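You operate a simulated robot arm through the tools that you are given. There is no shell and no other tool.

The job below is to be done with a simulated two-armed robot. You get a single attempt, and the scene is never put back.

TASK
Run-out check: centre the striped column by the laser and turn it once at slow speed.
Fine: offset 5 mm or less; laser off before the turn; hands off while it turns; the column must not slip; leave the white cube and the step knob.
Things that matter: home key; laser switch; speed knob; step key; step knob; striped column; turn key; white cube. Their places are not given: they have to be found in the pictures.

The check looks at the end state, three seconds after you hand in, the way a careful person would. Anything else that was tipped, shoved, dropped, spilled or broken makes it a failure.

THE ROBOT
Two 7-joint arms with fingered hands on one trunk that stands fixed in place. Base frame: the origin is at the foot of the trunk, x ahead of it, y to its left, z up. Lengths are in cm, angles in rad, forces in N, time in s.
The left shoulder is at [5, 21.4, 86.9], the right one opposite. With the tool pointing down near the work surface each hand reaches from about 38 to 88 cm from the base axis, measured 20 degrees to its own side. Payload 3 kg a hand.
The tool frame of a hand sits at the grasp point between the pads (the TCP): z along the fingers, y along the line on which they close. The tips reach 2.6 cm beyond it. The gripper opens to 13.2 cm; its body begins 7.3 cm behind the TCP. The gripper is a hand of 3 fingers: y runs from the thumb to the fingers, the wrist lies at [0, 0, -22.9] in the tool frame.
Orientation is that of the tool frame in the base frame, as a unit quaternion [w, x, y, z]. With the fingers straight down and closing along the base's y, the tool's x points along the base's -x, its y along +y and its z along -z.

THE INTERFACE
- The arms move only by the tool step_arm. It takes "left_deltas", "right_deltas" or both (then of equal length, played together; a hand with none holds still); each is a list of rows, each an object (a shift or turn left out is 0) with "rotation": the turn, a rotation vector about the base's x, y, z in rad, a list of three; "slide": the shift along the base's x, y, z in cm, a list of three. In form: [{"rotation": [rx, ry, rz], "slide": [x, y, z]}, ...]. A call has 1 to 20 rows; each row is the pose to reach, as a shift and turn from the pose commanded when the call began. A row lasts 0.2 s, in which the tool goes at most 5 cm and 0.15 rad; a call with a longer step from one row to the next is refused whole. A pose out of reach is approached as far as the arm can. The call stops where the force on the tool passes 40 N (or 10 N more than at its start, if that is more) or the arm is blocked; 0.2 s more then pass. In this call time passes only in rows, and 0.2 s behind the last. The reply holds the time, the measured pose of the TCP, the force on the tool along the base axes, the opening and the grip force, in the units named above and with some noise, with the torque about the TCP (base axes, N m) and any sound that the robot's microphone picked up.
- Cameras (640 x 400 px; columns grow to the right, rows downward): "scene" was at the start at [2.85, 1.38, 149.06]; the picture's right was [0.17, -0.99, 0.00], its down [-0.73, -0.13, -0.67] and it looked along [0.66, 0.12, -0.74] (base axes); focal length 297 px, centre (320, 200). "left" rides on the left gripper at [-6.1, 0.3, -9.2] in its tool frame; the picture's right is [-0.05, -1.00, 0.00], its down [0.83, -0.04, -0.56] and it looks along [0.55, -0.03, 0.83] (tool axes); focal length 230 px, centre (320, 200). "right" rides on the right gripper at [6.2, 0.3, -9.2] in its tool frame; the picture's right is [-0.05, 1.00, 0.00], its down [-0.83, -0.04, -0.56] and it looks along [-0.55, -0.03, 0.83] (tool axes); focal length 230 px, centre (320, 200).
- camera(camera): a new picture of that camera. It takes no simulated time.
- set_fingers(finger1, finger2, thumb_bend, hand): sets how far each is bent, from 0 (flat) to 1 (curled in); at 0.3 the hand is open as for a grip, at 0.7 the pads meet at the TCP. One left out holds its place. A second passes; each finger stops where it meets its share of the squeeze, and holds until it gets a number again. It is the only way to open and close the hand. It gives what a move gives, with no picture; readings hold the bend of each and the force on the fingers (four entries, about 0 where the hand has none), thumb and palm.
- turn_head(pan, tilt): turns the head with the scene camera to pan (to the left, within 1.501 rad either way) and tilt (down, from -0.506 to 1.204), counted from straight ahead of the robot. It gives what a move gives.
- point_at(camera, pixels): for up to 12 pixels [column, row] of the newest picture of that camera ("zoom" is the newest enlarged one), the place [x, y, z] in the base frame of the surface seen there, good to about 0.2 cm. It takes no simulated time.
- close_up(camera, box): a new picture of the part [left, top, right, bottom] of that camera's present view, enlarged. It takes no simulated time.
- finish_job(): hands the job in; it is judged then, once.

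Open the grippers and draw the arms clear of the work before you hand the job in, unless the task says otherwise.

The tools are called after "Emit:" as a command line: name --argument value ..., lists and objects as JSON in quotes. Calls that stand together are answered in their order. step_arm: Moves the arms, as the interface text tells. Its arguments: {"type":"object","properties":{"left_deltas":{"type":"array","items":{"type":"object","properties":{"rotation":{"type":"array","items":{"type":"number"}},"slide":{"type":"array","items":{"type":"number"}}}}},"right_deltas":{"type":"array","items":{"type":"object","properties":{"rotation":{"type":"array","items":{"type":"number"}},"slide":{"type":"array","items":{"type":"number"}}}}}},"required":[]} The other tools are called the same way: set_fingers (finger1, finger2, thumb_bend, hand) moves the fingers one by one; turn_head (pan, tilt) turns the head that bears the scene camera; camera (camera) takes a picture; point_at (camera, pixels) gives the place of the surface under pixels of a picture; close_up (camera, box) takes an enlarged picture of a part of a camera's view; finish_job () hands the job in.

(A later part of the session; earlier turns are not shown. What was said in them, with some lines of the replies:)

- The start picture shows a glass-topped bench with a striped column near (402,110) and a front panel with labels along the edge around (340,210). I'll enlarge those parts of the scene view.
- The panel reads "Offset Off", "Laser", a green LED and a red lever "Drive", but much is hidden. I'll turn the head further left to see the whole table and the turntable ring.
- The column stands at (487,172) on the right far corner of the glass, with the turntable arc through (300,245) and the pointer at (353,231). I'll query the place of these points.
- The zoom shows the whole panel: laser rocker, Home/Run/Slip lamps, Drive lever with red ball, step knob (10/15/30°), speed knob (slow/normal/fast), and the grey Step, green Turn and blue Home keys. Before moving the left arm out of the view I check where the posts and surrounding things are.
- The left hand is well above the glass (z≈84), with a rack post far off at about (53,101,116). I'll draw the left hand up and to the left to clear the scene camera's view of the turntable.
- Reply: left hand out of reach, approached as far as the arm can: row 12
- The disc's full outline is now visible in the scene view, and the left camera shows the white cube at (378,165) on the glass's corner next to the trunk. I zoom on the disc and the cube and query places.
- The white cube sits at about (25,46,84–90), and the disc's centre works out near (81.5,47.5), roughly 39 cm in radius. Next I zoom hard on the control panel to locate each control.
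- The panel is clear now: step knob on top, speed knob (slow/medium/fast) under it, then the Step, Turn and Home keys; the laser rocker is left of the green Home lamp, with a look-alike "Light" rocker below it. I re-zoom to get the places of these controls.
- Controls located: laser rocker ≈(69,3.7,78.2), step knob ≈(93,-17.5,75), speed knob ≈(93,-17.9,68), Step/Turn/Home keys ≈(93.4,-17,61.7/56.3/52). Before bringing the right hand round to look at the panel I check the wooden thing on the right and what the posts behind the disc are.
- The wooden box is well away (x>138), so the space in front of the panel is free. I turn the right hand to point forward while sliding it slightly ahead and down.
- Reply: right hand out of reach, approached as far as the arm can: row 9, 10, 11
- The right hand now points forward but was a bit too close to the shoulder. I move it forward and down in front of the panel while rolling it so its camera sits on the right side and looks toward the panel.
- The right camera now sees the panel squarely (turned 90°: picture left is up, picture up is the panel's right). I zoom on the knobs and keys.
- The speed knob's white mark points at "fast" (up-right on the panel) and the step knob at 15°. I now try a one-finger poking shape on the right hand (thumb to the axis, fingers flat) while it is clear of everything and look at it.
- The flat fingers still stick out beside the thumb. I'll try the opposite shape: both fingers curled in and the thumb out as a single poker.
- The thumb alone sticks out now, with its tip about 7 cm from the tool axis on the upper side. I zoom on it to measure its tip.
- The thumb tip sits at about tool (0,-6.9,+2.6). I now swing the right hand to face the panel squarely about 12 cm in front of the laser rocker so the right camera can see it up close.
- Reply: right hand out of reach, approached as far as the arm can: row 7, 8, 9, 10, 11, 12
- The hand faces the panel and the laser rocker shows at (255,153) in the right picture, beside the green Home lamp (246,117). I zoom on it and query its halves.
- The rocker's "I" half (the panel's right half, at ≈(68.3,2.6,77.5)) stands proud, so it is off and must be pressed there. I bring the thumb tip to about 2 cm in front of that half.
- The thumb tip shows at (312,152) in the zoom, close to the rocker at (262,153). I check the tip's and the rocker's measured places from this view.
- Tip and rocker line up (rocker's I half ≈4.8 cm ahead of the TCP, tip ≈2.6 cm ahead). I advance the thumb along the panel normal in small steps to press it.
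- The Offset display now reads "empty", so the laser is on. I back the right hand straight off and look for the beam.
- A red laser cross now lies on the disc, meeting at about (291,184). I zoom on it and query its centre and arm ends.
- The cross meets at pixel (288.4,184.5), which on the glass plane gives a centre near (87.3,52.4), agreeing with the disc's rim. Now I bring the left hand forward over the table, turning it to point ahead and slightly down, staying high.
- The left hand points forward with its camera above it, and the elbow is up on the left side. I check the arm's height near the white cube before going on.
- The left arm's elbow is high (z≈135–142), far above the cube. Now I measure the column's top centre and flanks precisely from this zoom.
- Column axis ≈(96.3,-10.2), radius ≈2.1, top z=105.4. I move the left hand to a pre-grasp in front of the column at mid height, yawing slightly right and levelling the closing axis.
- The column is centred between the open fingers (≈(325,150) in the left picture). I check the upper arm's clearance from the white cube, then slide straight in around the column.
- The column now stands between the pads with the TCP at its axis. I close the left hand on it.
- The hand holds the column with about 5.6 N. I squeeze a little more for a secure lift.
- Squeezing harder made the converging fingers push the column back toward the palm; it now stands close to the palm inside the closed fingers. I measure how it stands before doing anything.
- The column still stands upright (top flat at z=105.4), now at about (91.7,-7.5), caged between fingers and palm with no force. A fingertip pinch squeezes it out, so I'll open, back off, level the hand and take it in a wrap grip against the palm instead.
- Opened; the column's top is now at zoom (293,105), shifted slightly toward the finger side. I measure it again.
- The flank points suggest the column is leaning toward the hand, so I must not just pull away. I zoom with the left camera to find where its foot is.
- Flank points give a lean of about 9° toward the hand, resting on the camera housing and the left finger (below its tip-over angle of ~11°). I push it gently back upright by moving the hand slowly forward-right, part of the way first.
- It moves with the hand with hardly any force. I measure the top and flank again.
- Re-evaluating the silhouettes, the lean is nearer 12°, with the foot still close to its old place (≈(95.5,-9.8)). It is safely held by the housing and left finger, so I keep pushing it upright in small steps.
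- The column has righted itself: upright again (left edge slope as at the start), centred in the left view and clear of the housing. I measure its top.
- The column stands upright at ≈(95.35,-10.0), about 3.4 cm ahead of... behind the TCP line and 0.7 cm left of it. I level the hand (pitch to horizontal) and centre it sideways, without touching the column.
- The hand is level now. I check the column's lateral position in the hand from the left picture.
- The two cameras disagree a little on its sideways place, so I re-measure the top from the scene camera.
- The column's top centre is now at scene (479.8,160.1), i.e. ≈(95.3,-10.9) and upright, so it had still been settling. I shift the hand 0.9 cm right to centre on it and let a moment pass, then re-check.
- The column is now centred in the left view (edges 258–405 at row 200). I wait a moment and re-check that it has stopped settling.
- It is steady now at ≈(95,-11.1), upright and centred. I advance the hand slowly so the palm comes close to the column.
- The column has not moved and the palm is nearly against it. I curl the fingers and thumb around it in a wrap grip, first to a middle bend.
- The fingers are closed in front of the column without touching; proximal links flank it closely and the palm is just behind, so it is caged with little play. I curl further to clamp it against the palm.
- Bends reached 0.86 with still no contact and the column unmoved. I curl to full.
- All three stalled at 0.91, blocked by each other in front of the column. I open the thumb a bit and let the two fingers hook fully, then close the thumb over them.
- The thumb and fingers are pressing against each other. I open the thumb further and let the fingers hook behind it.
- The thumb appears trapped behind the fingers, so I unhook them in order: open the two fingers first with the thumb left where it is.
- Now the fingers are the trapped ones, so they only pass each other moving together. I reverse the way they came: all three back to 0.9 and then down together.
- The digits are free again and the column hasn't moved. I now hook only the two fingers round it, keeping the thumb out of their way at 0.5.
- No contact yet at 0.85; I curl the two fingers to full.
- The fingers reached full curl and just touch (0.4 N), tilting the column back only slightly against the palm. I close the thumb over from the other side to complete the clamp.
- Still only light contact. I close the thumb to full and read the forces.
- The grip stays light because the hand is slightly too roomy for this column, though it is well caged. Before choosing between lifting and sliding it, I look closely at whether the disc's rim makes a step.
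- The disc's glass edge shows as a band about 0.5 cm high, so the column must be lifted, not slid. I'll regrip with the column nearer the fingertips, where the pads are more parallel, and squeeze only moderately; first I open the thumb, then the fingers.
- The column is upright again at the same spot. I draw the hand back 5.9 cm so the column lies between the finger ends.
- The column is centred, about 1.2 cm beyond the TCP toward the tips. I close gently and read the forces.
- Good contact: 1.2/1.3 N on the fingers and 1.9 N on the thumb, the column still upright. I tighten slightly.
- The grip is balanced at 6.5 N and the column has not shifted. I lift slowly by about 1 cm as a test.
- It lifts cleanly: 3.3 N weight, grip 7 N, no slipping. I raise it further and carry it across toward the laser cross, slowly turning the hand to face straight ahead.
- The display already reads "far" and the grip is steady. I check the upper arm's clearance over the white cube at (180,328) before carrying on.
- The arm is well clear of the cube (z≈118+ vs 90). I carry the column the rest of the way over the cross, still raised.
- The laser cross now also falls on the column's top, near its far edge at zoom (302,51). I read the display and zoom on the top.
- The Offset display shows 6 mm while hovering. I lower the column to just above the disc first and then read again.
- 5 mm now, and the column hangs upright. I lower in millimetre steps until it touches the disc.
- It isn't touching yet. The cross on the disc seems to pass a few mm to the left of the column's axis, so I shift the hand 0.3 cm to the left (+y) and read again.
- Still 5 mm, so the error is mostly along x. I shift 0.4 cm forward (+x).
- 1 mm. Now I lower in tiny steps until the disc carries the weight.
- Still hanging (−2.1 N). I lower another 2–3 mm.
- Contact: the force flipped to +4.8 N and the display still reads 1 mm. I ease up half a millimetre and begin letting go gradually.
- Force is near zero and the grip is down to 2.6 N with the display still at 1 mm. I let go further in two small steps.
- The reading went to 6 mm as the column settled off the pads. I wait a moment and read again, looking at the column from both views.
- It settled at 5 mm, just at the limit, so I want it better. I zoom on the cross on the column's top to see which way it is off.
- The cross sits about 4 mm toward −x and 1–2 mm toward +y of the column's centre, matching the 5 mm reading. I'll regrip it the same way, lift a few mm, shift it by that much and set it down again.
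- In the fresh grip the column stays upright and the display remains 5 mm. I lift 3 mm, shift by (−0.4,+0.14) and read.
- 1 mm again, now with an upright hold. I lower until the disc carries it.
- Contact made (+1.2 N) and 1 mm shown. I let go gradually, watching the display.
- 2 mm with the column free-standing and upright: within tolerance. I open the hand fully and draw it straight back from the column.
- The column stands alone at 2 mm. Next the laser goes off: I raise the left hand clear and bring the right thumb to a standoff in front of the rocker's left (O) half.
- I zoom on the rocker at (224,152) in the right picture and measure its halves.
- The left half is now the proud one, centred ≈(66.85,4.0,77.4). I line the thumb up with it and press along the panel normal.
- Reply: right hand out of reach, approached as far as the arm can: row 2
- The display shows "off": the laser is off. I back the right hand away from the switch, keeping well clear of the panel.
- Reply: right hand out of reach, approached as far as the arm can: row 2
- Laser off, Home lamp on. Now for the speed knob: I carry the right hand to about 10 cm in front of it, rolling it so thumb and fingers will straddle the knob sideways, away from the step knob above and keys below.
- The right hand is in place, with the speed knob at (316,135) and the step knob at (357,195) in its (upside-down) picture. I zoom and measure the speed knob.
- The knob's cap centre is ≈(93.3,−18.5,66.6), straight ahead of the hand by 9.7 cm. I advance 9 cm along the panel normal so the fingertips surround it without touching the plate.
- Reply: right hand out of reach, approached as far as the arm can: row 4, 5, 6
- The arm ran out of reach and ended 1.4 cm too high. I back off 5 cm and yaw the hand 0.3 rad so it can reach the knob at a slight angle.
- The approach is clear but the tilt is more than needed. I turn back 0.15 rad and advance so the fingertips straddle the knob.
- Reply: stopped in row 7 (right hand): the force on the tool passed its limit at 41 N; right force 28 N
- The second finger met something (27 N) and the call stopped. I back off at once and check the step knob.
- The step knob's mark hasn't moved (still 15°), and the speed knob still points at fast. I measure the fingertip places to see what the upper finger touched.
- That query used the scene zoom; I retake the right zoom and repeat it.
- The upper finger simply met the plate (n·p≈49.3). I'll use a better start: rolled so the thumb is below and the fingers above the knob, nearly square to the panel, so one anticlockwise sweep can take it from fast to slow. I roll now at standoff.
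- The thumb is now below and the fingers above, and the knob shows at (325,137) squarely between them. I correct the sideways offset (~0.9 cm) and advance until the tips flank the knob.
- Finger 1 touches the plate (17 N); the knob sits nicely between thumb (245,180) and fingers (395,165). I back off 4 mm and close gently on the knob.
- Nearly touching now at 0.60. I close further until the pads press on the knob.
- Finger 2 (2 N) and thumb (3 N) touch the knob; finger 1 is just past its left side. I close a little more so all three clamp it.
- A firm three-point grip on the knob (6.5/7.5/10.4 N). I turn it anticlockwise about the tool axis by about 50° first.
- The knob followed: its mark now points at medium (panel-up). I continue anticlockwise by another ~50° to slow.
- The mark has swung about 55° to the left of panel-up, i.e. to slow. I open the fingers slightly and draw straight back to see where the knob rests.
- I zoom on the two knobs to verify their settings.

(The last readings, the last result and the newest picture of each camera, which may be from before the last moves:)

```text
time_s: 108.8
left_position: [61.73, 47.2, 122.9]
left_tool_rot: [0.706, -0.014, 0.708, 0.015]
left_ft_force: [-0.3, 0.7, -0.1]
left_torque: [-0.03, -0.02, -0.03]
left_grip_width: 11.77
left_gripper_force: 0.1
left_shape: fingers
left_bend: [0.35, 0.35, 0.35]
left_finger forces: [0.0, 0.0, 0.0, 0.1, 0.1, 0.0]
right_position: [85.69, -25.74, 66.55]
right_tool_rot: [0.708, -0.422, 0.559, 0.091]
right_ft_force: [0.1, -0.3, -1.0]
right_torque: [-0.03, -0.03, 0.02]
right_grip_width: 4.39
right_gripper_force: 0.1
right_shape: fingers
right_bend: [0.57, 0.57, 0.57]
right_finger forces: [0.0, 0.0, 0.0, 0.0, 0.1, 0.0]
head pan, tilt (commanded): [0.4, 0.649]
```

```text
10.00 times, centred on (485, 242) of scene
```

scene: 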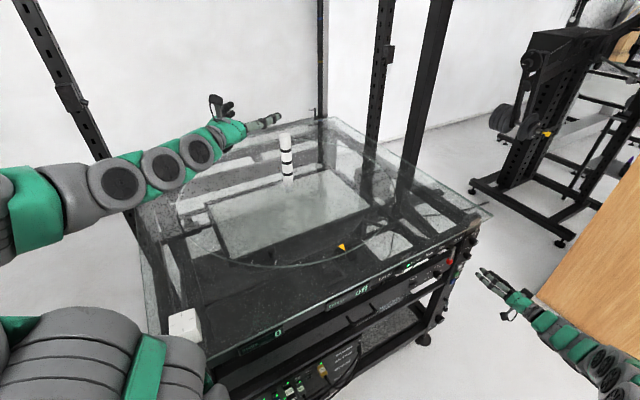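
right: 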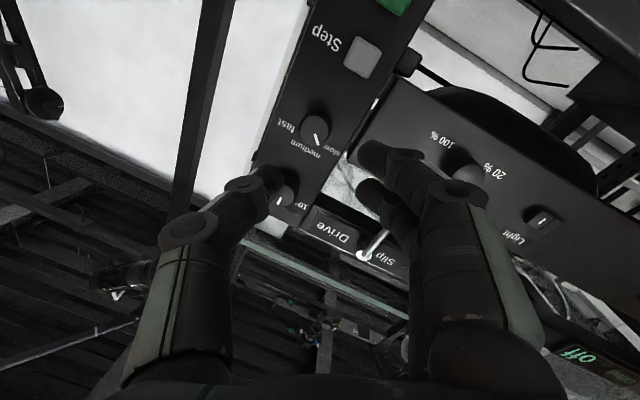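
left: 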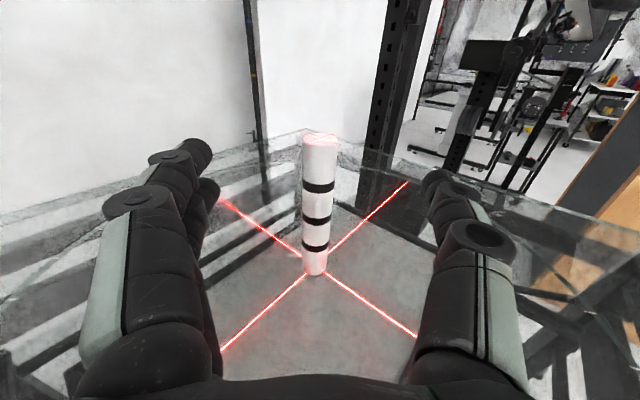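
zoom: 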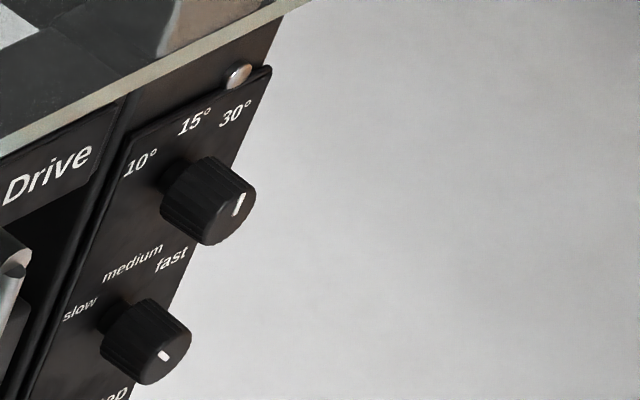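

The mark points toward slow, but I want the exact angle, so I measure the 3D direction of both knobs' marks.

Emit:
close_up --camera "right" --box '[290, 105, 340, 155]'

Emit:
point_at --camera "right" --pixels '[[315, 135], [318, 144], [315, 130], [311, 127], [301, 166], [304, 158], [282, 196], [280, 203], [343, 148], [290, 125], [312, 147]]'

```text
8.00 times, centred on (315, 130) of right
```

zoom: 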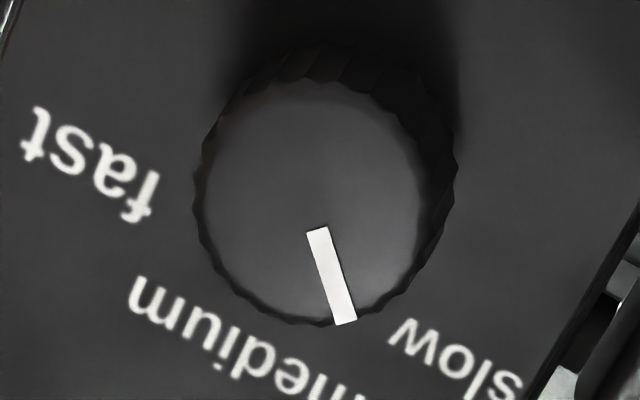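

```text
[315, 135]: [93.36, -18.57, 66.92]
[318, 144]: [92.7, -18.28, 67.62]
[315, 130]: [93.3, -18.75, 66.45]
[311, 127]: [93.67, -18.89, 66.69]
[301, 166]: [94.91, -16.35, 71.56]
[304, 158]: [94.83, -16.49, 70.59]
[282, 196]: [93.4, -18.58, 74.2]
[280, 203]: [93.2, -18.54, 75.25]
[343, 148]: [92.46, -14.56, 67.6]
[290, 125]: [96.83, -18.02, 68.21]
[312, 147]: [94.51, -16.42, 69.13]
```

The speed mark lies 45° left of up (it was 48° right at fast), so it is on slow; the step knob still reads 15°. Now I form the single-thumb poker again for the Turn key.

Emit:
set_fingers --hand "right" --finger1 1.0 --finger2 1.0 --thumb_bend 0.3

Emit:
step_arm --right_deltas '[{"rotation": [0.1, 0.098, 0.003], "slide": [-0.6, 0.2, -0.5]}, {"rotation": [0.2, 0.195, 0.005], "slide": [-1.2, 0.4, -1.0]}, {"rotation": [0.3, 0.292, 0.008], "slide": [-1.6, 0.8, -1.5]}, {"rotation": [0.4, 0.389, 0.011], "slide": [-1.8, 1.2, -2.0]}, {"rotation": [0.5, 0.486, 0.013], "slide": [-1.9, 1.6, -2.5]}, {"rotation": [0.6, 0.583, 0.016], "slide": [-1.9, 2.0, -3.0]}, {"rotation": [0.7, 0.68, 0.019], "slide": [-1.9, 2.5, -3.5]}, {"rotation": [0.8, 0.777, 0.021], "slide": [-1.9, 3.0, -4.0]}, {"rotation": [0.9, 0.874, 0.024], "slide": [-1.9, 3.4, -4.4]}, {"rotation": [1.0, 0.971, 0.027], "slide": [-1.9, 3.7, -4.7]}, {"rotation": [1.1, 1.068, 0.03], "slide": [-1.9, 3.9, -4.9]}]'

Emit:
camera --camera "right"

Emit:
close_up --camera "scene" --box '[420, 200, 520, 290]'

```text
time_s: 109.8
left_position: [61.67, 47.07, 122.93]
left_tool_rot: [0.706, -0.013, 0.708, 0.014]
left_ft_force: [-0.2, -0.1, -0.3]
left_torque: [0.0, -0.03, -0.02]
left_grip_width: 11.76
left_gripper_force: 0.0
left_shape: fingers
left_bend: [0.35, 0.35, 0.35]
left_finger forces: [0.0, 0.0, 0.0, 0.0, 0.1, 0.0]
right_position: [85.76, -25.63, 66.56]
right_tool_rot: [0.708, -0.422, 0.56, 0.091]
right_ft_force: [-0.1, 1.1, 0.4]
right_torque: [0.01, -0.02, -0.03]
right_grip_width: 5.76
right_gripper_force: 0.0
right_shape: fingers
right_bend: [1.0, 1.0, 0.3]
right_finger forces: [0.1, 0.0, 0.0, 0.0, 0.1, 0.1]
head pan, tilt (commanded): [0.4, 0.649]
```

```text
time_s: 112.2
left_position: [61.63, 47.1, 122.84]
left_tool_rot: [0.706, -0.014, 0.708, 0.015]
left_ft_force: [-0.1, 0.3, -0.5]
left_torque: [0.03, -0.03, -0.02]
left_grip_width: 11.76
left_gripper_force: 0.2
left_shape: fingers
left_bend: [0.35, 0.35, 0.35]
left_finger forces: [0.0, 0.0, 0.1, 0.1, 0.0, 0.0]
right_position: [83.79, -21.81, 61.66]
right_tool_rot: [0.448, 0.085, 0.694, 0.557]
right_ft_force: [0.7, 0.4, 0.2]
right_torque: [0.0, -0.01, -0.01]
right_grip_width: 5.77
right_gripper_force: 0.1
right_shape: fingers
right_bend: [1.0, 1.0, 0.3]
right_finger forces: [0.0, 0.0, 0.1, 0.0, 0.1, 0.0]
head pan, tilt (commanded): [0.4, 0.649]
```

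```text
taken
```

right: 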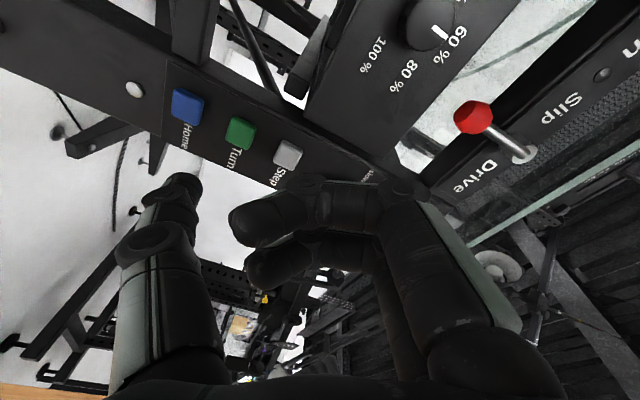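

```text
4.44 times, centred on (470, 245) of scene
```

zoom: 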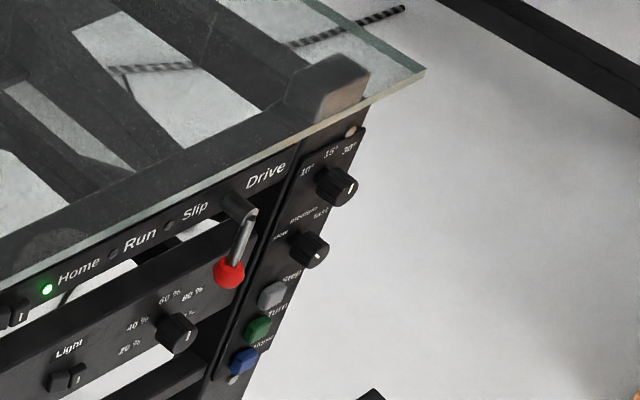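

The green Turn key shows at (240,133), Step at (288,154) and Home at (188,105) in the right picture. I measure them and the thumb.

Emit:
point_at --camera "right" --pixels '[[240, 133], [235, 128], [245, 138], [288, 154], [188, 105], [190, 180], [195, 185], [185, 176], [262, 130], [215, 150]]'

Emit:
close_up --camera "right" --box '[150, 70, 330, 220]'

```text
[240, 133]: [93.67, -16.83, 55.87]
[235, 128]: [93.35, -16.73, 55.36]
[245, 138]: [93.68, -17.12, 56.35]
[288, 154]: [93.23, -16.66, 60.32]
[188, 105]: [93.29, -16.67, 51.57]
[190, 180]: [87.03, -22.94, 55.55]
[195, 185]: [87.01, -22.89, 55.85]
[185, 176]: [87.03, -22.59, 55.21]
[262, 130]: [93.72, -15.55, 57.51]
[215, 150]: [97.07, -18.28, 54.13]
```

```text
2.67 times, centred on (240, 145) of right
```

zoom: 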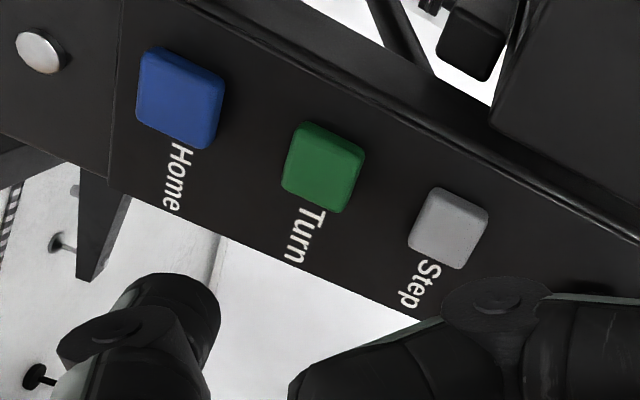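

Everything lines up: the Turn key centre is ≈(93.6,−16.9,55.85), straight ahead of the thumb tip by 7.6 cm. First I swing the left hand fully away from above the disc.

Emit:
step_arm --left_deltas '[{"rotation": [0, 0.13, 0], "slide": [-1.0, 0.5, 1.5]}, {"rotation": [0, 0.26, 0], "slide": [-2.5, 1.2, 2.5]}, {"rotation": [0, 0.39, 0], "slide": [-4.5, 2.1, 3]}, {"rotation": [0, 0.52, 0], "slide": [-6.5, 3.0, 3]}, {"rotation": [0, 0.65, 0], "slide": [-8.5, 4.0, 3]}, {"rotation": [0, 0.78, 0], "slide": [-10.5, 5.0, 3]}, {"rotation": [0, 0.91, 0], "slide": [-12.5, 6.0, 3]}, {"rotation": [0, 1.04, 0], "slide": [-14.5, 7.0, 3]}, {"rotation": [0, 1.17, 0], "slide": [-16.5, 8.0, 3]}, {"rotation": [0, 1.3, 0], "slide": [-18.5, 9.0, 3]}, {"rotation": [0, 1.43, 0], "slide": [-20.5, 9.8, 2]}]'

Emit:
camera --camera "scene"

```text
time_s: 114.6
left_position: [41.11, 56.99, 124.75]
left_tool_rot: [0.068, 0.0, 0.997, 0.021]
left_ft_force: [0.1, -0.5, 0.8]
left_torque: [0.0, -0.01, 0.01]
left_grip_width: 11.79
left_gripper_force: 0.1
left_shape: fingers
left_bend: [0.35, 0.35, 0.35]
left_finger forces: [0.0, 0.0, 0.1, 0.0, 0.0, 0.1]
right_position: [83.86, -21.85, 61.6]
right_tool_rot: [0.449, 0.083, 0.695, 0.556]
right_ft_force: [0.1, -0.2, -0.3]
right_torque: [-0.02, 0.0, -0.01]
right_grip_width: 5.74
right_gripper_force: 0.0
right_shape: fingers
right_bend: [1.0, 1.0, 0.3]
right_finger forces: [0.0, 0.0, 0.0, 0.0, 0.0, 0.0]
head pan, tilt (commanded): [0.4, 0.649]
```

```text
taken
```

scene: 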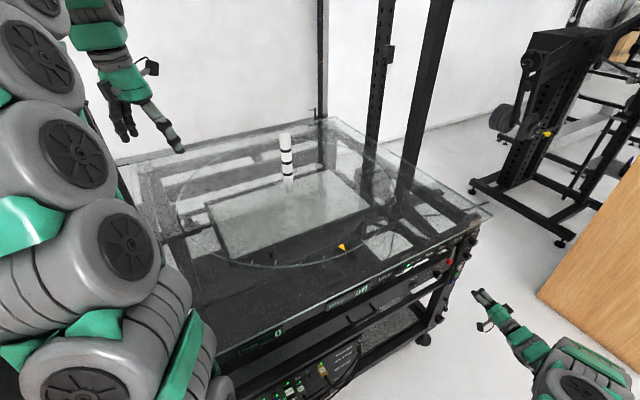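

The left hand is clear of the disc and the column stands alone. I bring the right thumb to about 2 cm in front of the Turn key.

Emit:
step_arm --right_deltas '[{"slide": [0.9, 1.3, 0.03]}, {"slide": [2.1, 2.4, 0.06]}, {"slide": [3.2, 3.5, 0.1]}, {"slide": [3.8, 4.1, 0.12]}, {"slide": [3.8, 4.1, 0.12]}]'

Emit:
camera --camera "right"

Emit:
close_up --camera "scene" --box '[430, 220, 510, 300]'

```text
time_s: 115.8
left_position: [41.02, 57.0, 124.73]
left_tool_rot: [0.069, -0.001, 0.997, 0.02]
left_ft_force: [-1.1, -0.2, 0.1]
left_torque: [-0.05, 0.0, 0.0]
left_grip_width: 11.78
left_gripper_force: 0.2
left_shape: fingers
left_bend: [0.35, 0.35, 0.35]
left_finger forces: [0.0, 0.1, 0.0, 0.1, 0.0, 0.0]
right_position: [87.71, -17.69, 61.76]
right_tool_rot: [0.449, 0.084, 0.694, 0.557]
right_ft_force: [-0.3, 0.0, 0.3]
right_torque: [0.0, -0.02, 0.0]
right_grip_width: 5.76
right_gripper_force: 0.1
right_shape: fingers
right_bend: [1.0, 1.0, 0.3]
right_finger forces: [0.1, 0.0, 0.1, 0.1, 0.0, 0.0]
head pan, tilt (commanded): [0.4, 0.649]
```

```text
taken
```

right: 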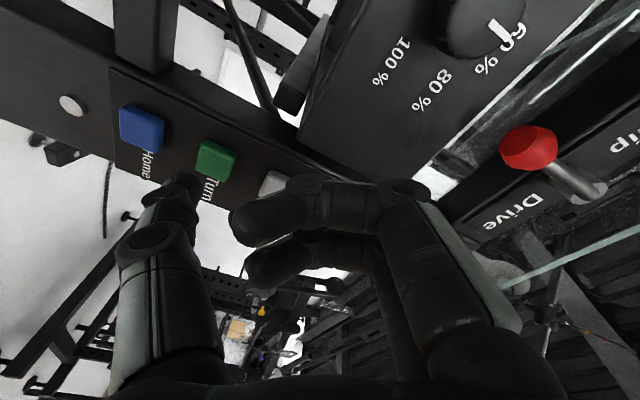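

```text
5.00 times, centred on (470, 260) of scene
```

zoom: 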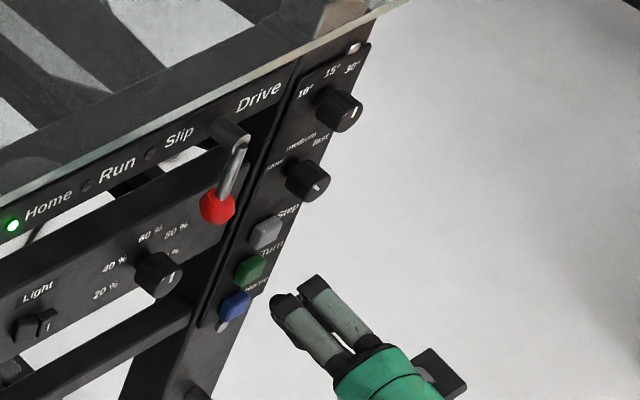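

Thumb and Turn key are aligned (key 1.9 cm ahead of the tip, within 2 mm sideways); settings are laser off, slow, column free. I press the key once and withdraw in the same motion.

Emit:
step_arm --right_deltas '[{"slide": [0.79, 0.77, 0.02]}, {"slide": [1.29, 1.25, 0.04]}, {"slide": [1.58, 1.53, 0.05]}, {"slide": [1.76, 1.71, 0.05]}, {"slide": [0.9, 0.85, 0.03]}, {"slide": [-0.7, -0.7, 0]}, {"slide": [-3.0, -3.0, 0]}]'

Emit:
camera --camera "scene"

Emit:
close_up --camera "scene" --box '[320, 210, 480, 310]'

```text
time_s: 117.4
left_position: [41.08, 56.95, 124.75]
left_tool_rot: [0.068, 0.0, 0.997, 0.02]
left_ft_force: [0.0, 0.5, -0.5]
left_torque: [-0.03, 0.01, 0.01]
left_grip_width: 11.78
left_gripper_force: 0.1
left_shape: fingers
left_bend: [0.35, 0.35, 0.35]
left_finger forces: [0.0, 0.0, 0.0, 0.0, 0.0, 0.0]
right_position: [84.55, -20.57, 61.82]
right_tool_rot: [0.448, 0.084, 0.694, 0.557]
right_ft_force: [1.3, -0.4, 0.5]
right_torque: [0.0, 0.01, -0.03]
right_grip_width: 5.76
right_gripper_force: 0.0
right_shape: fingers
right_bend: [1.0, 1.0, 0.3]
right_finger forces: [0.0, 0.0, 0.0, 0.0, 0.1, 0.1]
head pan, tilt (commanded): [0.4, 0.649]
```

```text
taken
```

scene: 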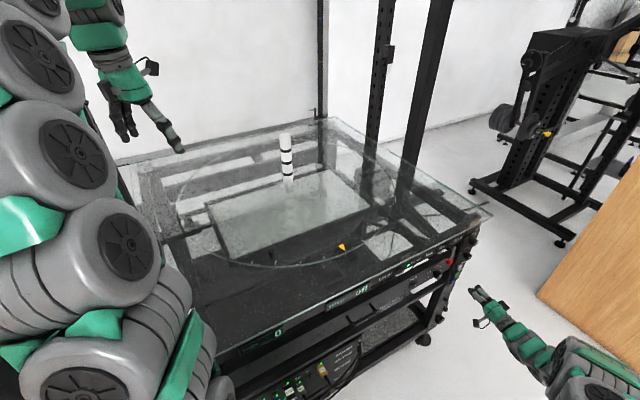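

```text
4.00 times, centred on (400, 260) of scene
```

zoom: 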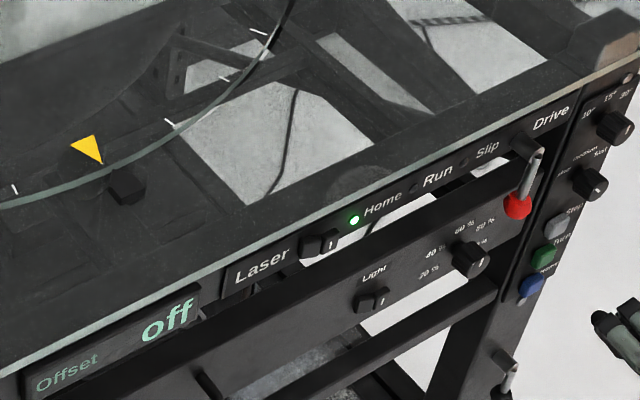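

No change: Home lamp still lit and Run dark, so the key wasn't pressed through. I approach again more slowly and feel for the contact.

Emit:
step_arm --right_deltas '[{"slide": [1.5, 1.5, 0.0]}, {"slide": [3.0, 3.0, 0.0]}, {"slide": [4.0, 3.95, 0.03]}, {"slide": [4.4, 4.35, 0.04]}, {"slide": [4.6, 4.55, 0.05]}]'

Emit:
camera --camera "right"

Emit:
close_up --camera "scene" --box '[430, 220, 510, 300]'

```text
time_s: 118.6
left_position: [40.99, 56.94, 124.72]
left_tool_rot: [0.069, -0.001, 0.997, 0.02]
left_ft_force: [0.6, 0.0, 0.5]
left_torque: [0.0, 0.05, -0.02]
left_grip_width: 11.78
left_gripper_force: 0.0
left_shape: fingers
left_bend: [0.35, 0.35, 0.35]
left_finger forces: [0.0, 0.0, 0.1, 0.0, 0.0, 0.1]
right_position: [89.18, -16.14, 61.69]
right_tool_rot: [0.448, 0.084, 0.694, 0.557]
right_ft_force: [-0.5, 0.0, -0.2]
right_torque: [0.02, 0.03, 0.04]
right_grip_width: 5.78
right_gripper_force: 0.1
right_shape: fingers
right_bend: [1.0, 1.0, 0.3]
right_finger forces: [0.0, 0.1, 0.1, 0.0, 0.1, 0.0]
head pan, tilt (commanded): [0.4, 0.649]
```

```text
taken
```

right: 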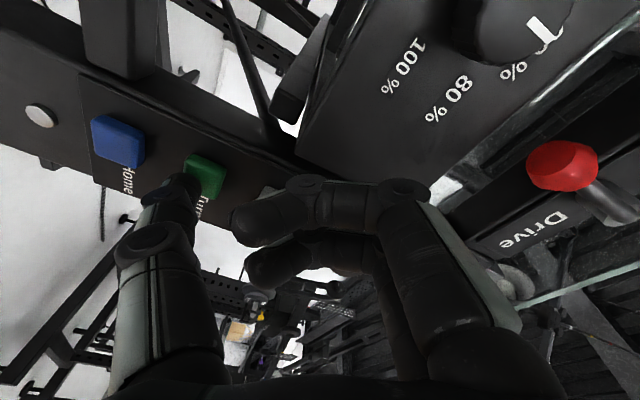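

```text
5.00 times, centred on (470, 260) of scene
```

zoom: 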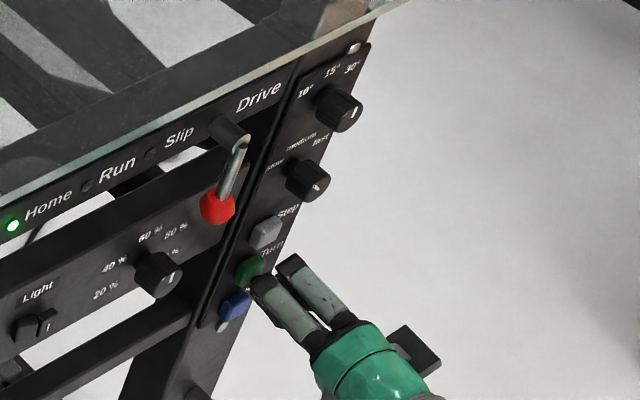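

Still no contact force; the tip is just short of the key. I advance in 2 mm steps.

Emit:
step_arm --right_deltas '[{"slide": [0.14, 0.14, 0]}, {"slide": [0.29, 0.28, 0]}, {"slide": [0.43, 0.42, 0]}, {"slide": [0.43, 0.42, 0]}]'

Emit:
close_up --camera "scene" --box '[380, 220, 500, 300]'

```text
time_s: 119.6
left_position: [41.18, 56.96, 124.81]
left_tool_rot: [0.069, 0.0, 0.997, 0.019]
left_ft_force: [-0.2, 0.4, -0.1]
left_torque: [-0.01, -0.03, -0.04]
left_grip_width: 11.77
left_gripper_force: 0.1
left_shape: fingers
left_bend: [0.35, 0.35, 0.35]
left_finger forces: [0.1, 0.0, 0.0, 0.0, 0.0, 0.0]
right_position: [89.56, -15.71, 61.92]
right_tool_rot: [0.448, 0.084, 0.694, 0.557]
right_ft_force: [-2.1, -1.7, -0.1]
right_torque: [-0.08, 0.18, -0.1]
right_grip_width: 5.83
right_gripper_force: 0.9
right_shape: fingers
right_bend: [1.0, 1.0, 0.29]
right_finger forces: [0.1, 0.0, 0.1, 0.1, 2.4, 0.0]
head pan, tilt (commanded): [0.4, 0.649]
heard: click
```

```text
5.00 times, centred on (440, 260) of scene
```

zoom: 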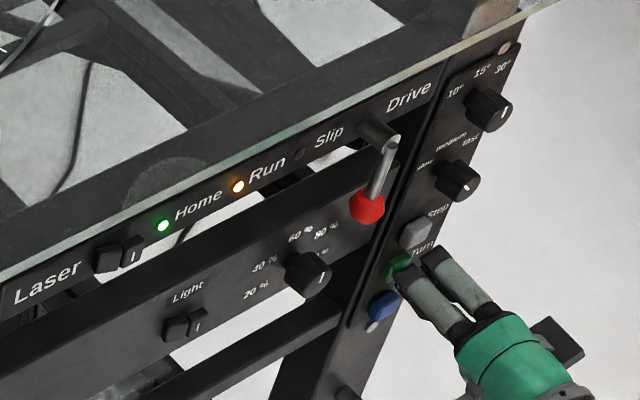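

A click, and the Run lamp is lit: the turn has begun. I withdraw the right hand straight back and let time pass.

Emit:
step_arm --right_deltas '[{"slide": [-0.7, -0.7, 0]}, {"slide": [-2.1, -2.1, 0]}, {"slide": [-4.2, -4.2, 0]}, {"slide": [-6.5, -6.5, 0]}, {"slide": [-8.5, -9.5, 0]}, {"slide": [-10.0, -13.0, 0]}]'

Emit:
camera --camera "scene"

Emit:
close_up --camera "scene" --box '[320, 210, 480, 310]'

```text
time_s: 121.0
left_position: [41.11, 57.06, 124.82]
left_tool_rot: [0.069, -0.001, 0.997, 0.02]
left_ft_force: [0.1, 0.2, -0.4]
left_torque: [0.04, -0.01, -0.02]
left_grip_width: 11.76
left_gripper_force: 0.0
left_shape: fingers
left_bend: [0.35, 0.35, 0.35]
left_finger forces: [0.0, 0.0, 0.1, 0.0, 0.0, 0.0]
right_position: [79.69, -28.64, 62.14]
right_tool_rot: [0.449, 0.082, 0.694, 0.558]
right_ft_force: [0.9, 0.4, -0.3]
right_torque: [-0.03, -0.03, 0.02]
right_grip_width: 5.8
right_gripper_force: 0.2
right_shape: fingers
right_bend: [1.0, 1.0, 0.3]
right_finger forces: [0.0, 0.0, 0.0, 0.0, 0.0, 0.0]
head pan, tilt (commanded): [0.4, 0.649]
```

```text
taken
```

scene: 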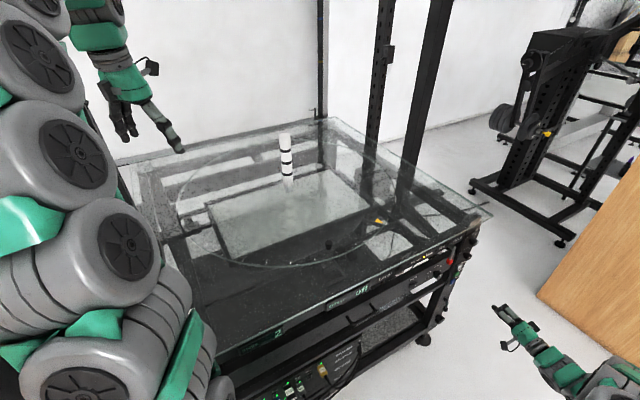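

```text
4.00 times, centred on (400, 260) of scene
```

zoom: 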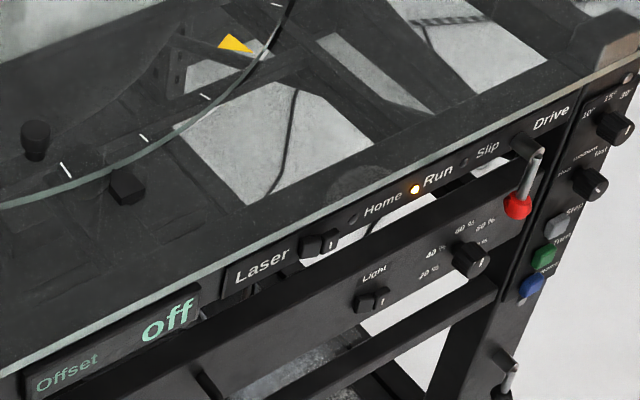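

The disc is turning: the yellow marker has moved on, Run is lit, Slip is dark and the step counter shows 2. I wait with both hands still and clear.

Emit:
step_arm --right_deltas '[{"slide": [0, 0, 0]}, {"slide": [0, 0, 0]}, {"slide": [0, 0, 0]}, {"slide": [0, 0, 0]}, {"slide": [0, 0, 0]}, {"slide": [0, 0, 0]}, {"slide": [0, 0, 0]}, {"slide": [0, 0, 0]}, {"slide": [0, 0, 0]}, {"slide": [0, 0, 0]}, {"slide": [0, 0, 0]}, {"slide": [0, 0, 0]}, {"slide": [0, 0, 0]}, {"slide": [0, 0, 0]}, {"slide": [0, 0, 0]}, {"slide": [0, 0, 0]}, {"slide": [0, 0, 0]}, {"slide": [0, 0, 0]}, {"slide": [0, 0, 0]}, {"slide": [0, 0, 0]}]'

Emit:
camera --camera "scene"

Emit:
close_up --camera "scene" --box '[320, 210, 480, 310]'

```text
time_s: 125.2
left_position: [41.02, 56.95, 124.74]
left_tool_rot: [0.068, 0.0, 0.997, 0.02]
left_ft_force: [-0.1, -0.2, 0.3]
left_torque: [0.0, 0.0, 0.0]
left_grip_width: 11.81
left_gripper_force: 0.1
left_shape: fingers
left_bend: [0.35, 0.35, 0.35]
left_finger forces: [0.1, 0.0, 0.1, 0.0, 0.0, 0.1]
right_position: [79.65, -28.63, 62.05]
right_tool_rot: [0.449, 0.083, 0.694, 0.557]
right_ft_force: [0.3, -0.1, -0.2]
right_torque: [-0.02, 0.02, 0.01]
right_grip_width: 5.82
right_gripper_force: 0.0
right_shape: fingers
right_bend: [1.0, 1.0, 0.3]
right_finger forces: [0.1, 0.0, 0.0, 0.0, 0.0, 0.0]
head pan, tilt (commanded): [0.4, 0.649]
```

```text
taken
```

scene: 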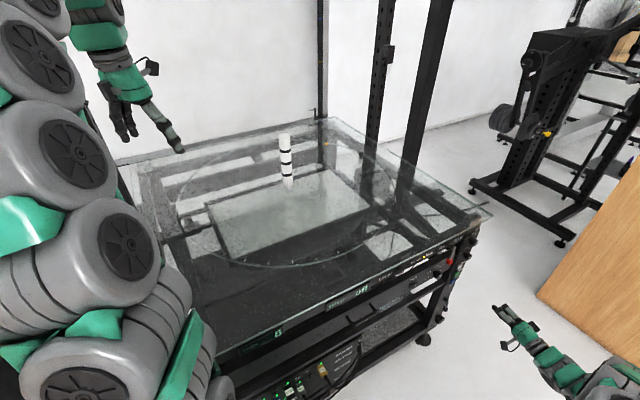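

```text
4.00 times, centred on (400, 260) of scene
```

zoom: 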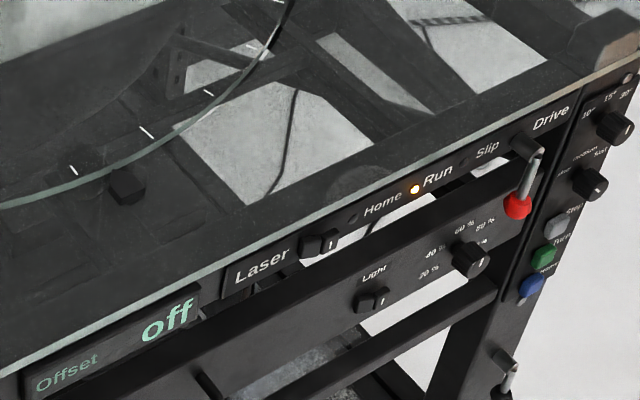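

Still running smoothly, no slip, column steady. I keep waiting.

Emit:
step_arm --right_deltas '[{"slide": [0, 0, 0]}, {"slide": [0, 0, 0]}, {"slide": [0, 0, 0]}, {"slide": [0, 0, 0]}, {"slide": [0, 0, 0]}, {"slide": [0, 0, 0]}, {"slide": [0, 0, 0]}, {"slide": [0, 0, 0]}, {"slide": [0, 0, 0]}, {"slide": [0, 0, 0]}, {"slide": [0, 0, 0]}, {"slide": [0, 0, 0]}, {"slide": [0, 0, 0]}, {"slide": [0, 0, 0]}, {"slide": [0, 0, 0]}, {"slide": [0, 0, 0]}, {"slide": [0, 0, 0]}, {"slide": [0, 0, 0]}, {"slide": [0, 0, 0]}, {"slide": [0, 0, 0]}]'

Emit:
step_arm --right_deltas '[{"slide": [0, 0, 0]}, {"slide": [0, 0, 0]}, {"slide": [0, 0, 0]}, {"slide": [0, 0, 0]}, {"slide": [0, 0, 0]}, {"slide": [0, 0, 0]}, {"slide": [0, 0, 0]}, {"slide": [0, 0, 0]}, {"slide": [0, 0, 0]}, {"slide": [0, 0, 0]}, {"slide": [0, 0, 0]}, {"slide": [0, 0, 0]}, {"slide": [0, 0, 0]}, {"slide": [0, 0, 0]}, {"slide": [0, 0, 0]}, {"slide": [0, 0, 0]}, {"slide": [0, 0, 0]}, {"slide": [0, 0, 0]}, {"slide": [0, 0, 0]}, {"slide": [0, 0, 0]}]'

Emit:
camera --camera "scene"

Emit:
close_up --camera "scene" --box '[260, 210, 480, 350]'

```text
time_s: 129.4
left_position: [41.18, 56.99, 124.82]
left_tool_rot: [0.069, 0.0, 0.997, 0.02]
left_ft_force: [-0.2, -0.1, 0.5]
left_torque: [-0.01, -0.02, 0.01]
left_grip_width: 11.77
left_gripper_force: 0.1
left_shape: fingers
left_bend: [0.35, 0.35, 0.35]
left_finger forces: [0.0, 0.0, 0.0, 0.1, 0.1, 0.1]
right_position: [79.78, -28.69, 62.08]
right_tool_rot: [0.449, 0.083, 0.694, 0.557]
right_ft_force: [0.2, -0.2, 0.5]
right_torque: [-0.03, -0.01, 0.02]
right_grip_width: 5.82
right_gripper_force: 0.1
right_shape: fingers
right_bend: [1.0, 1.0, 0.3]
right_finger forces: [0.0, 0.0, 0.1, 0.0, 0.0, 0.0]
head pan, tilt (commanded): [0.4, 0.649]
```

```text
time_s: 133.6
left_position: [41.06, 56.96, 124.74]
left_tool_rot: [0.069, -0.001, 0.997, 0.021]
left_ft_force: [0.8, 0.7, 0.4]
left_torque: [-0.02, 0.0, -0.01]
left_grip_width: 11.78
left_gripper_force: 0.0
left_shape: fingers
left_bend: [0.35, 0.35, 0.35]
left_finger forces: [0.0, 0.0, 0.0, 0.0, 0.0, 0.0]
right_position: [79.74, -28.64, 62.01]
right_tool_rot: [0.448, 0.083, 0.694, 0.557]
right_ft_force: [0.7, -0.1, 0.5]
right_torque: [0.0, -0.01, -0.02]
right_grip_width: 5.78
right_gripper_force: 0.1
right_shape: fingers
right_bend: [1.0, 1.0, 0.3]
right_finger forces: [0.0, 0.1, 0.1, 0.0, 0.0, 0.0]
head pan, tilt (commanded): [0.4, 0.649]
```

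```text
taken
```

scene: 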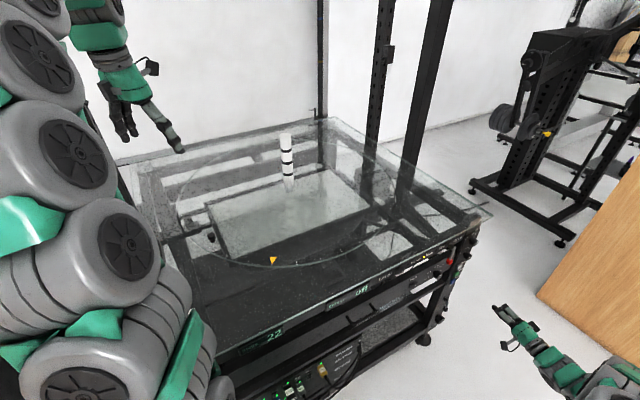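

```text
2.86 times, centred on (370, 280) of scene
```

zoom: 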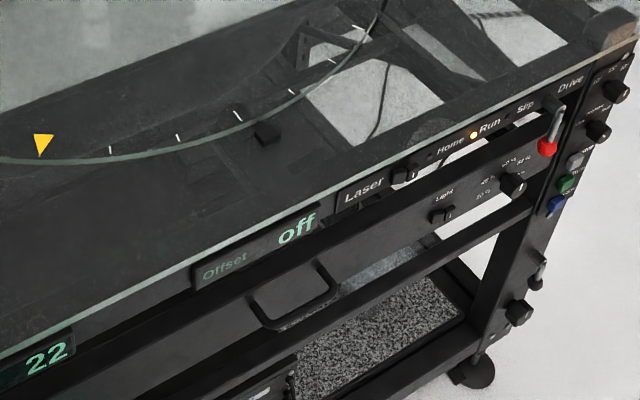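

The counter shows 22 and the marker is coming round to its start at (273,261). I wait a few seconds more for the turn to finish.

Emit:
step_arm --right_deltas '[{"slide": [0, 0, 0]}, {"slide": [0, 0, 0]}, {"slide": [0, 0, 0]}, {"slide": [0, 0, 0]}, {"slide": [0, 0, 0]}, {"slide": [0, 0, 0]}, {"slide": [0, 0, 0]}, {"slide": [0, 0, 0]}, {"slide": [0, 0, 0]}, {"slide": [0, 0, 0]}, {"slide": [0, 0, 0]}, {"slide": [0, 0, 0]}, {"slide": [0, 0, 0]}, {"slide": [0, 0, 0]}, {"slide": [0, 0, 0]}, {"slide": [0, 0, 0]}, {"slide": [0, 0, 0]}, {"slide": [0, 0, 0]}, {"slide": [0, 0, 0]}, {"slide": [0, 0, 0]}]'

Emit:
camera --camera "scene"

Emit:
close_up --camera "scene" --box '[260, 210, 480, 350]'

Emit:
close_up --camera "scene" --box '[240, 120, 340, 200]'

```text
time_s: 137.8
left_position: [41.12, 56.98, 124.77]
left_tool_rot: [0.069, -0.001, 0.997, 0.02]
left_ft_force: [-0.4, -0.7, 0.4]
left_torque: [0.04, -0.02, 0.02]
left_grip_width: 11.77
left_gripper_force: 0.0
left_shape: fingers
left_bend: [0.35, 0.35, 0.35]
left_finger forces: [0.0, 0.0, 0.0, 0.1, 0.0, 0.0]
right_position: [79.65, -28.62, 61.99]
right_tool_rot: [0.448, 0.083, 0.694, 0.557]
right_ft_force: [-0.1, -0.2, 0.4]
right_torque: [-0.02, -0.01, -0.02]
right_grip_width: 5.79
right_gripper_force: 0.2
right_shape: fingers
right_bend: [1.0, 1.0, 0.3]
right_finger forces: [0.0, 0.0, 0.1, 0.0, 0.1, 0.1]
head pan, tilt (commanded): [0.4, 0.649]
```

```text
taken
```

scene: 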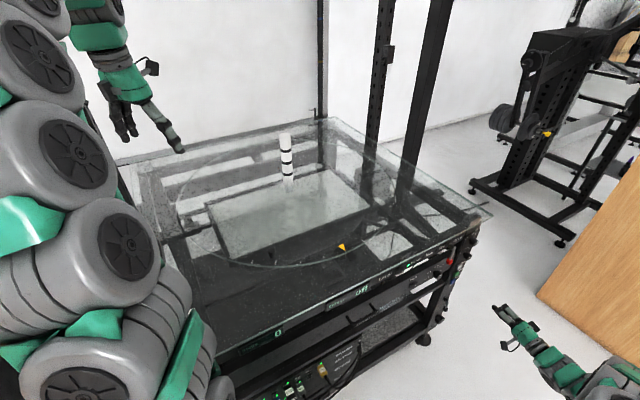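

```text
2.86 times, centred on (370, 280) of scene
```

zoom: 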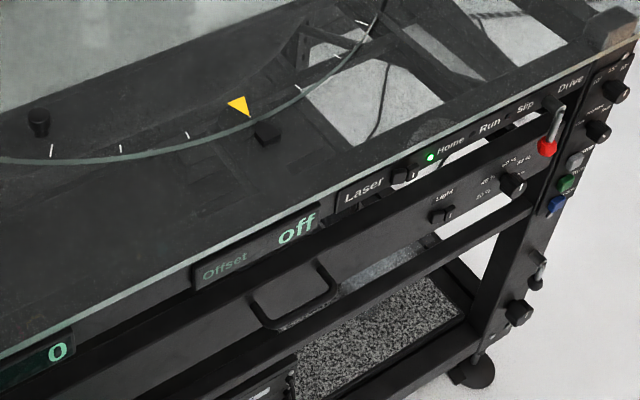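

```text
5.00 times, centred on (290, 160) of scene
```

zoom: 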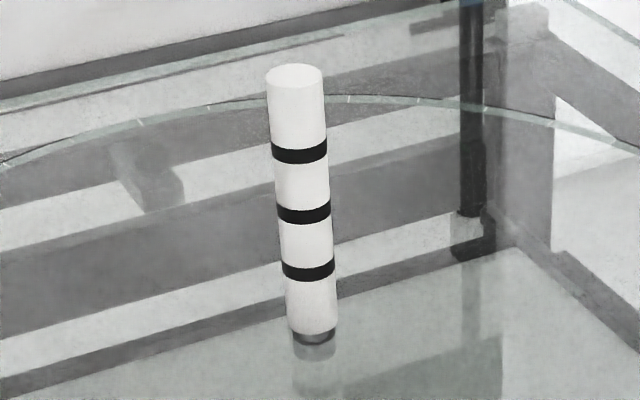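

One full turn is done: Home lamp back on, Run and Slip dark, counter at 0, the column upright. I open the right hand and draw it back from the panel, then check the white cube and knobs.

Emit:
set_fingers --hand "right" --finger1 0.3 --finger2 0.3 --thumb_bend 0.3

Emit:
set_fingers --hand "left" --finger1 0.3 --finger2 0.3 --thumb_bend 0.3

Emit:
step_arm --right_deltas '[{"slide": [-2, -2, 1]}, {"slide": [-4, -4, 3]}, {"slide": [-6, -6, 6]}, {"slide": [-8, -8, 9]}, {"slide": [-9, -9, 12]}]'

Emit:
turn_head --pan 0.3 --tilt 0.85

Emit:
camera --camera "scene"

Emit:
camera --camera "left"

Emit:
camera --camera "right"

```text
time_s: 138.8
left_position: [41.08, 56.96, 124.69]
left_tool_rot: [0.068, 0.0, 0.997, 0.02]
left_ft_force: [0.3, 0.4, 0.3]
left_torque: [0.04, 0.0, 0.01]
left_grip_width: 11.74
left_gripper_force: 0.0
left_shape: fingers
left_bend: [0.35, 0.35, 0.35]
left_finger forces: [0.1, 0.0, 0.1, 0.0, 0.0, 0.1]
right_position: [79.65, -28.74, 62.01]
right_tool_rot: [0.448, 0.083, 0.694, 0.557]
right_ft_force: [-0.8, 0.3, -0.3]
right_torque: [0.01, 0.03, 0.0]
right_grip_width: 13.45
right_gripper_force: 0.0
right_shape: fingers
right_bend: [0.3, 0.3, 0.3]
right_finger forces: [0.0, 0.0, 0.0, 0.0, 0.1, 0.0]
head pan, tilt (commanded): [0.4, 0.649]
```

```text
time_s: 139.8
left_position: [40.98, 57.04, 124.75]
left_tool_rot: [0.069, -0.001, 0.997, 0.02]
left_ft_force: [0.0, -0.7, -0.5]
left_torque: [0.01, -0.01, 0.0]
left_grip_width: 13.4
left_gripper_force: 0.0
left_shape: fingers
left_bend: [0.3, 0.3, 0.3]
left_finger forces: [0.1, 0.1, 0.0, 0.1, 0.0, 0.0]
right_position: [79.78, -28.6, 62.12]
right_tool_rot: [0.448, 0.083, 0.694, 0.557]
right_ft_force: [-1.2, 0.0, -0.7]
right_torque: [0.05, -0.01, 0.0]
right_grip_width: 13.44
right_gripper_force: 0.0
right_shape: fingers
right_bend: [0.3, 0.3, 0.3]
right_finger forces: [0.0, 0.0, 0.0, 0.0, 0.0, 0.0]
head pan, tilt (commanded): [0.4, 0.649]
```

```text
time_s: 141.0
left_position: [41.16, 57.05, 124.71]
left_tool_rot: [0.07, -0.001, 0.997, 0.019]
left_ft_force: [0.9, 0.1, 0.2]
left_torque: [-0.01, -0.01, 0.01]
left_grip_width: 13.38
left_gripper_force: 0.1
left_shape: fingers
left_bend: [0.3, 0.3, 0.3]
left_finger forces: [0.0, 0.0, 0.1, 0.0, 0.0, 0.0]
right_position: [70.79, -37.65, 73.79]
right_tool_rot: [0.448, 0.082, 0.694, 0.558]
right_ft_force: [-0.1, -0.3, 0.1]
right_torque: [0.0, -0.02, -0.06]
right_grip_width: 13.47
right_gripper_force: 0.3
right_shape: fingers
right_bend: [0.3, 0.3, 0.3]
right_finger forces: [0.1, 0.0, 0.0, 0.1, 0.0, 0.0]
head pan, tilt (commanded): [0.4, 0.649]
```

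```text
time_s: 141.7
left_position: [41.14, 56.91, 124.75]
left_tool_rot: [0.07, 0.0, 0.997, 0.02]
left_ft_force: [0.0, 0.7, 0.1]
left_torque: [0.0, -0.02, -0.03]
left_grip_width: 13.41
left_gripper_force: 0.1
left_shape: fingers
left_bend: [0.3, 0.3, 0.3]
left_finger forces: [0.0, 0.0, 0.1, 0.0, 0.1, 0.0]
right_position: [70.8, -37.67, 73.79]
right_tool_rot: [0.449, 0.083, 0.694, 0.557]
right_ft_force: [0.3, -0.7, -0.4]
right_torque: [-0.02, 0.02, 0.0]
right_grip_width: 13.44
right_gripper_force: 0.0
right_shape: fingers
right_bend: [0.3, 0.3, 0.3]
right_finger forces: [0.0, 0.0, 0.1, 0.1, 0.0, 0.0]
head pan, tilt (commanded): [0.3, 0.85]
```

```text
taken
```

scene: 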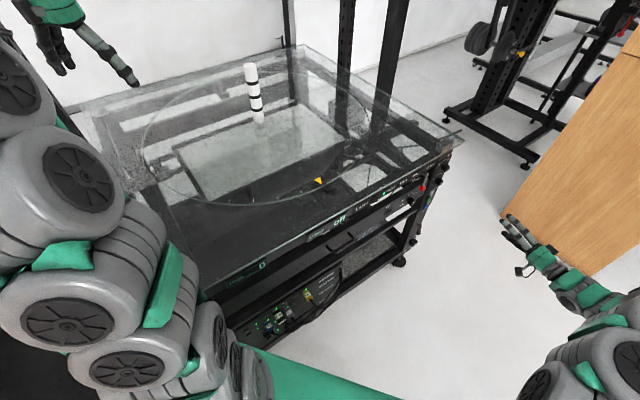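

```text
taken
```

left: 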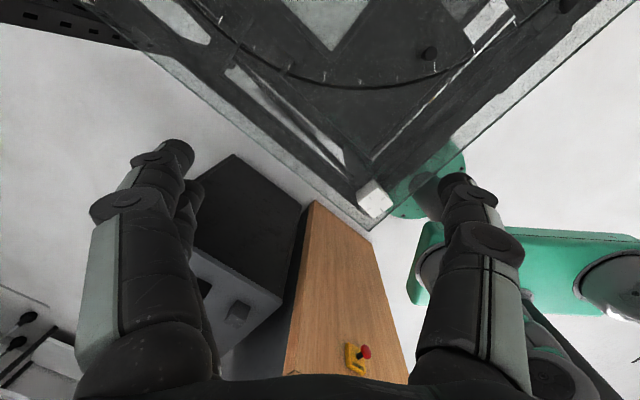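

```text
taken
```

right: 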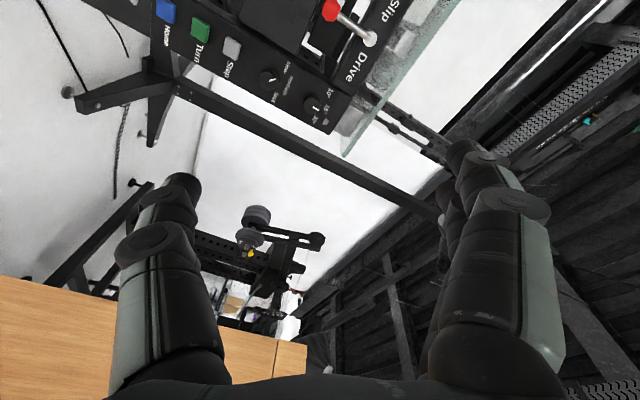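

The white cube is visible at (375,198) in the left picture. I confirm its place and take a last look at the knobs, lamps and column.

Emit:
point_at --camera "left" --pixels '[[375, 198], [383, 206], [365, 203]]'

Emit:
close_up --camera "right" --box '[220, 30, 380, 140]'

Emit:
close_up --camera "scene" --box '[290, 160, 450, 270]'

Emit:
close_up --camera "scene" --box '[210, 50, 310, 130]'

```text
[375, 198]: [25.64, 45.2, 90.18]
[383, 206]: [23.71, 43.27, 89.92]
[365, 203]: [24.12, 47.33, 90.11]
```

```text
3.64 times, centred on (300, 85) of right
```

zoom: 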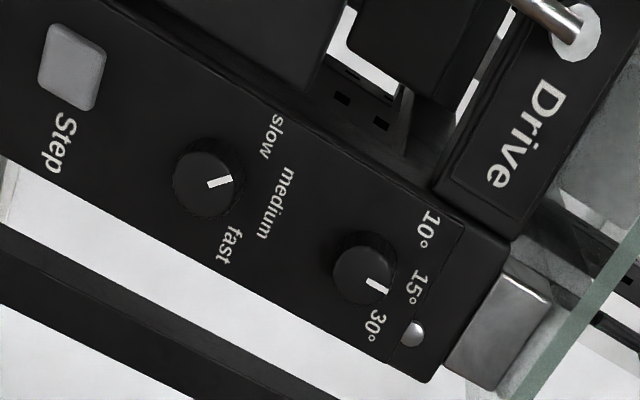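

```text
3.64 times, centred on (370, 215) of scene
```

zoom: 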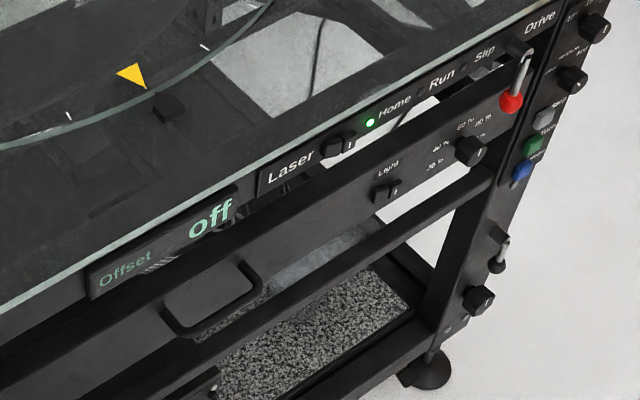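

```text
5.00 times, centred on (260, 90) of scene
```

zoom: 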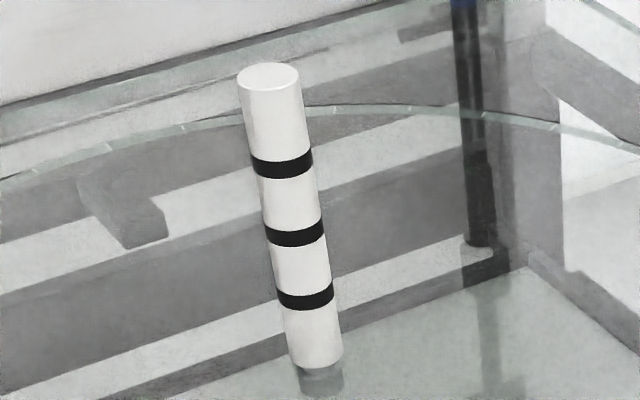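

All is as it should be: the cube is unmoved at (25.6,45.2), the step knob is still at 15°, speed is on slow, the laser is off, and the Home lamp is lit with Run and Slip dark. The column stands upright, it read 2 mm before the turn, and both hands are open and clear. I hand the job in.

Emit:
finish_job

```text
The job is handed in.
```

The striped column is centred on the disc and has made one full turn at slow speed. I've handed the job in; no verdict has come back.

- **Offset:** the laser display read 2 mm with the column standing free, after I placed it once at 5 mm and corrected it. I did not re-measure after the turn, because the laser was already off.
- **Laser:** it was switched off before I pressed Turn, and the display still showed "off" at the end.
- **Speed:** I turned the speed knob from fast to slow.
- **Turn:** I pressed the Turn key once. The step counter ran through the revolution and ended at 0, with Home lit and Run and Slip dark. Both hands stayed clear of the disc and column throughout.
- **Left alone:** the white cube is in its original place and the step knob still reads 15°.

While I was picking the column up, my first grip squeezed it out and it leaned about 12° against the hand. I pushed it upright again and regripped; it never fell.

While I was reaching for the speed knob, a fingertip pressed on the panel plate and the arm stopped at 41 N. I backed off, and both knobs were unmoved.
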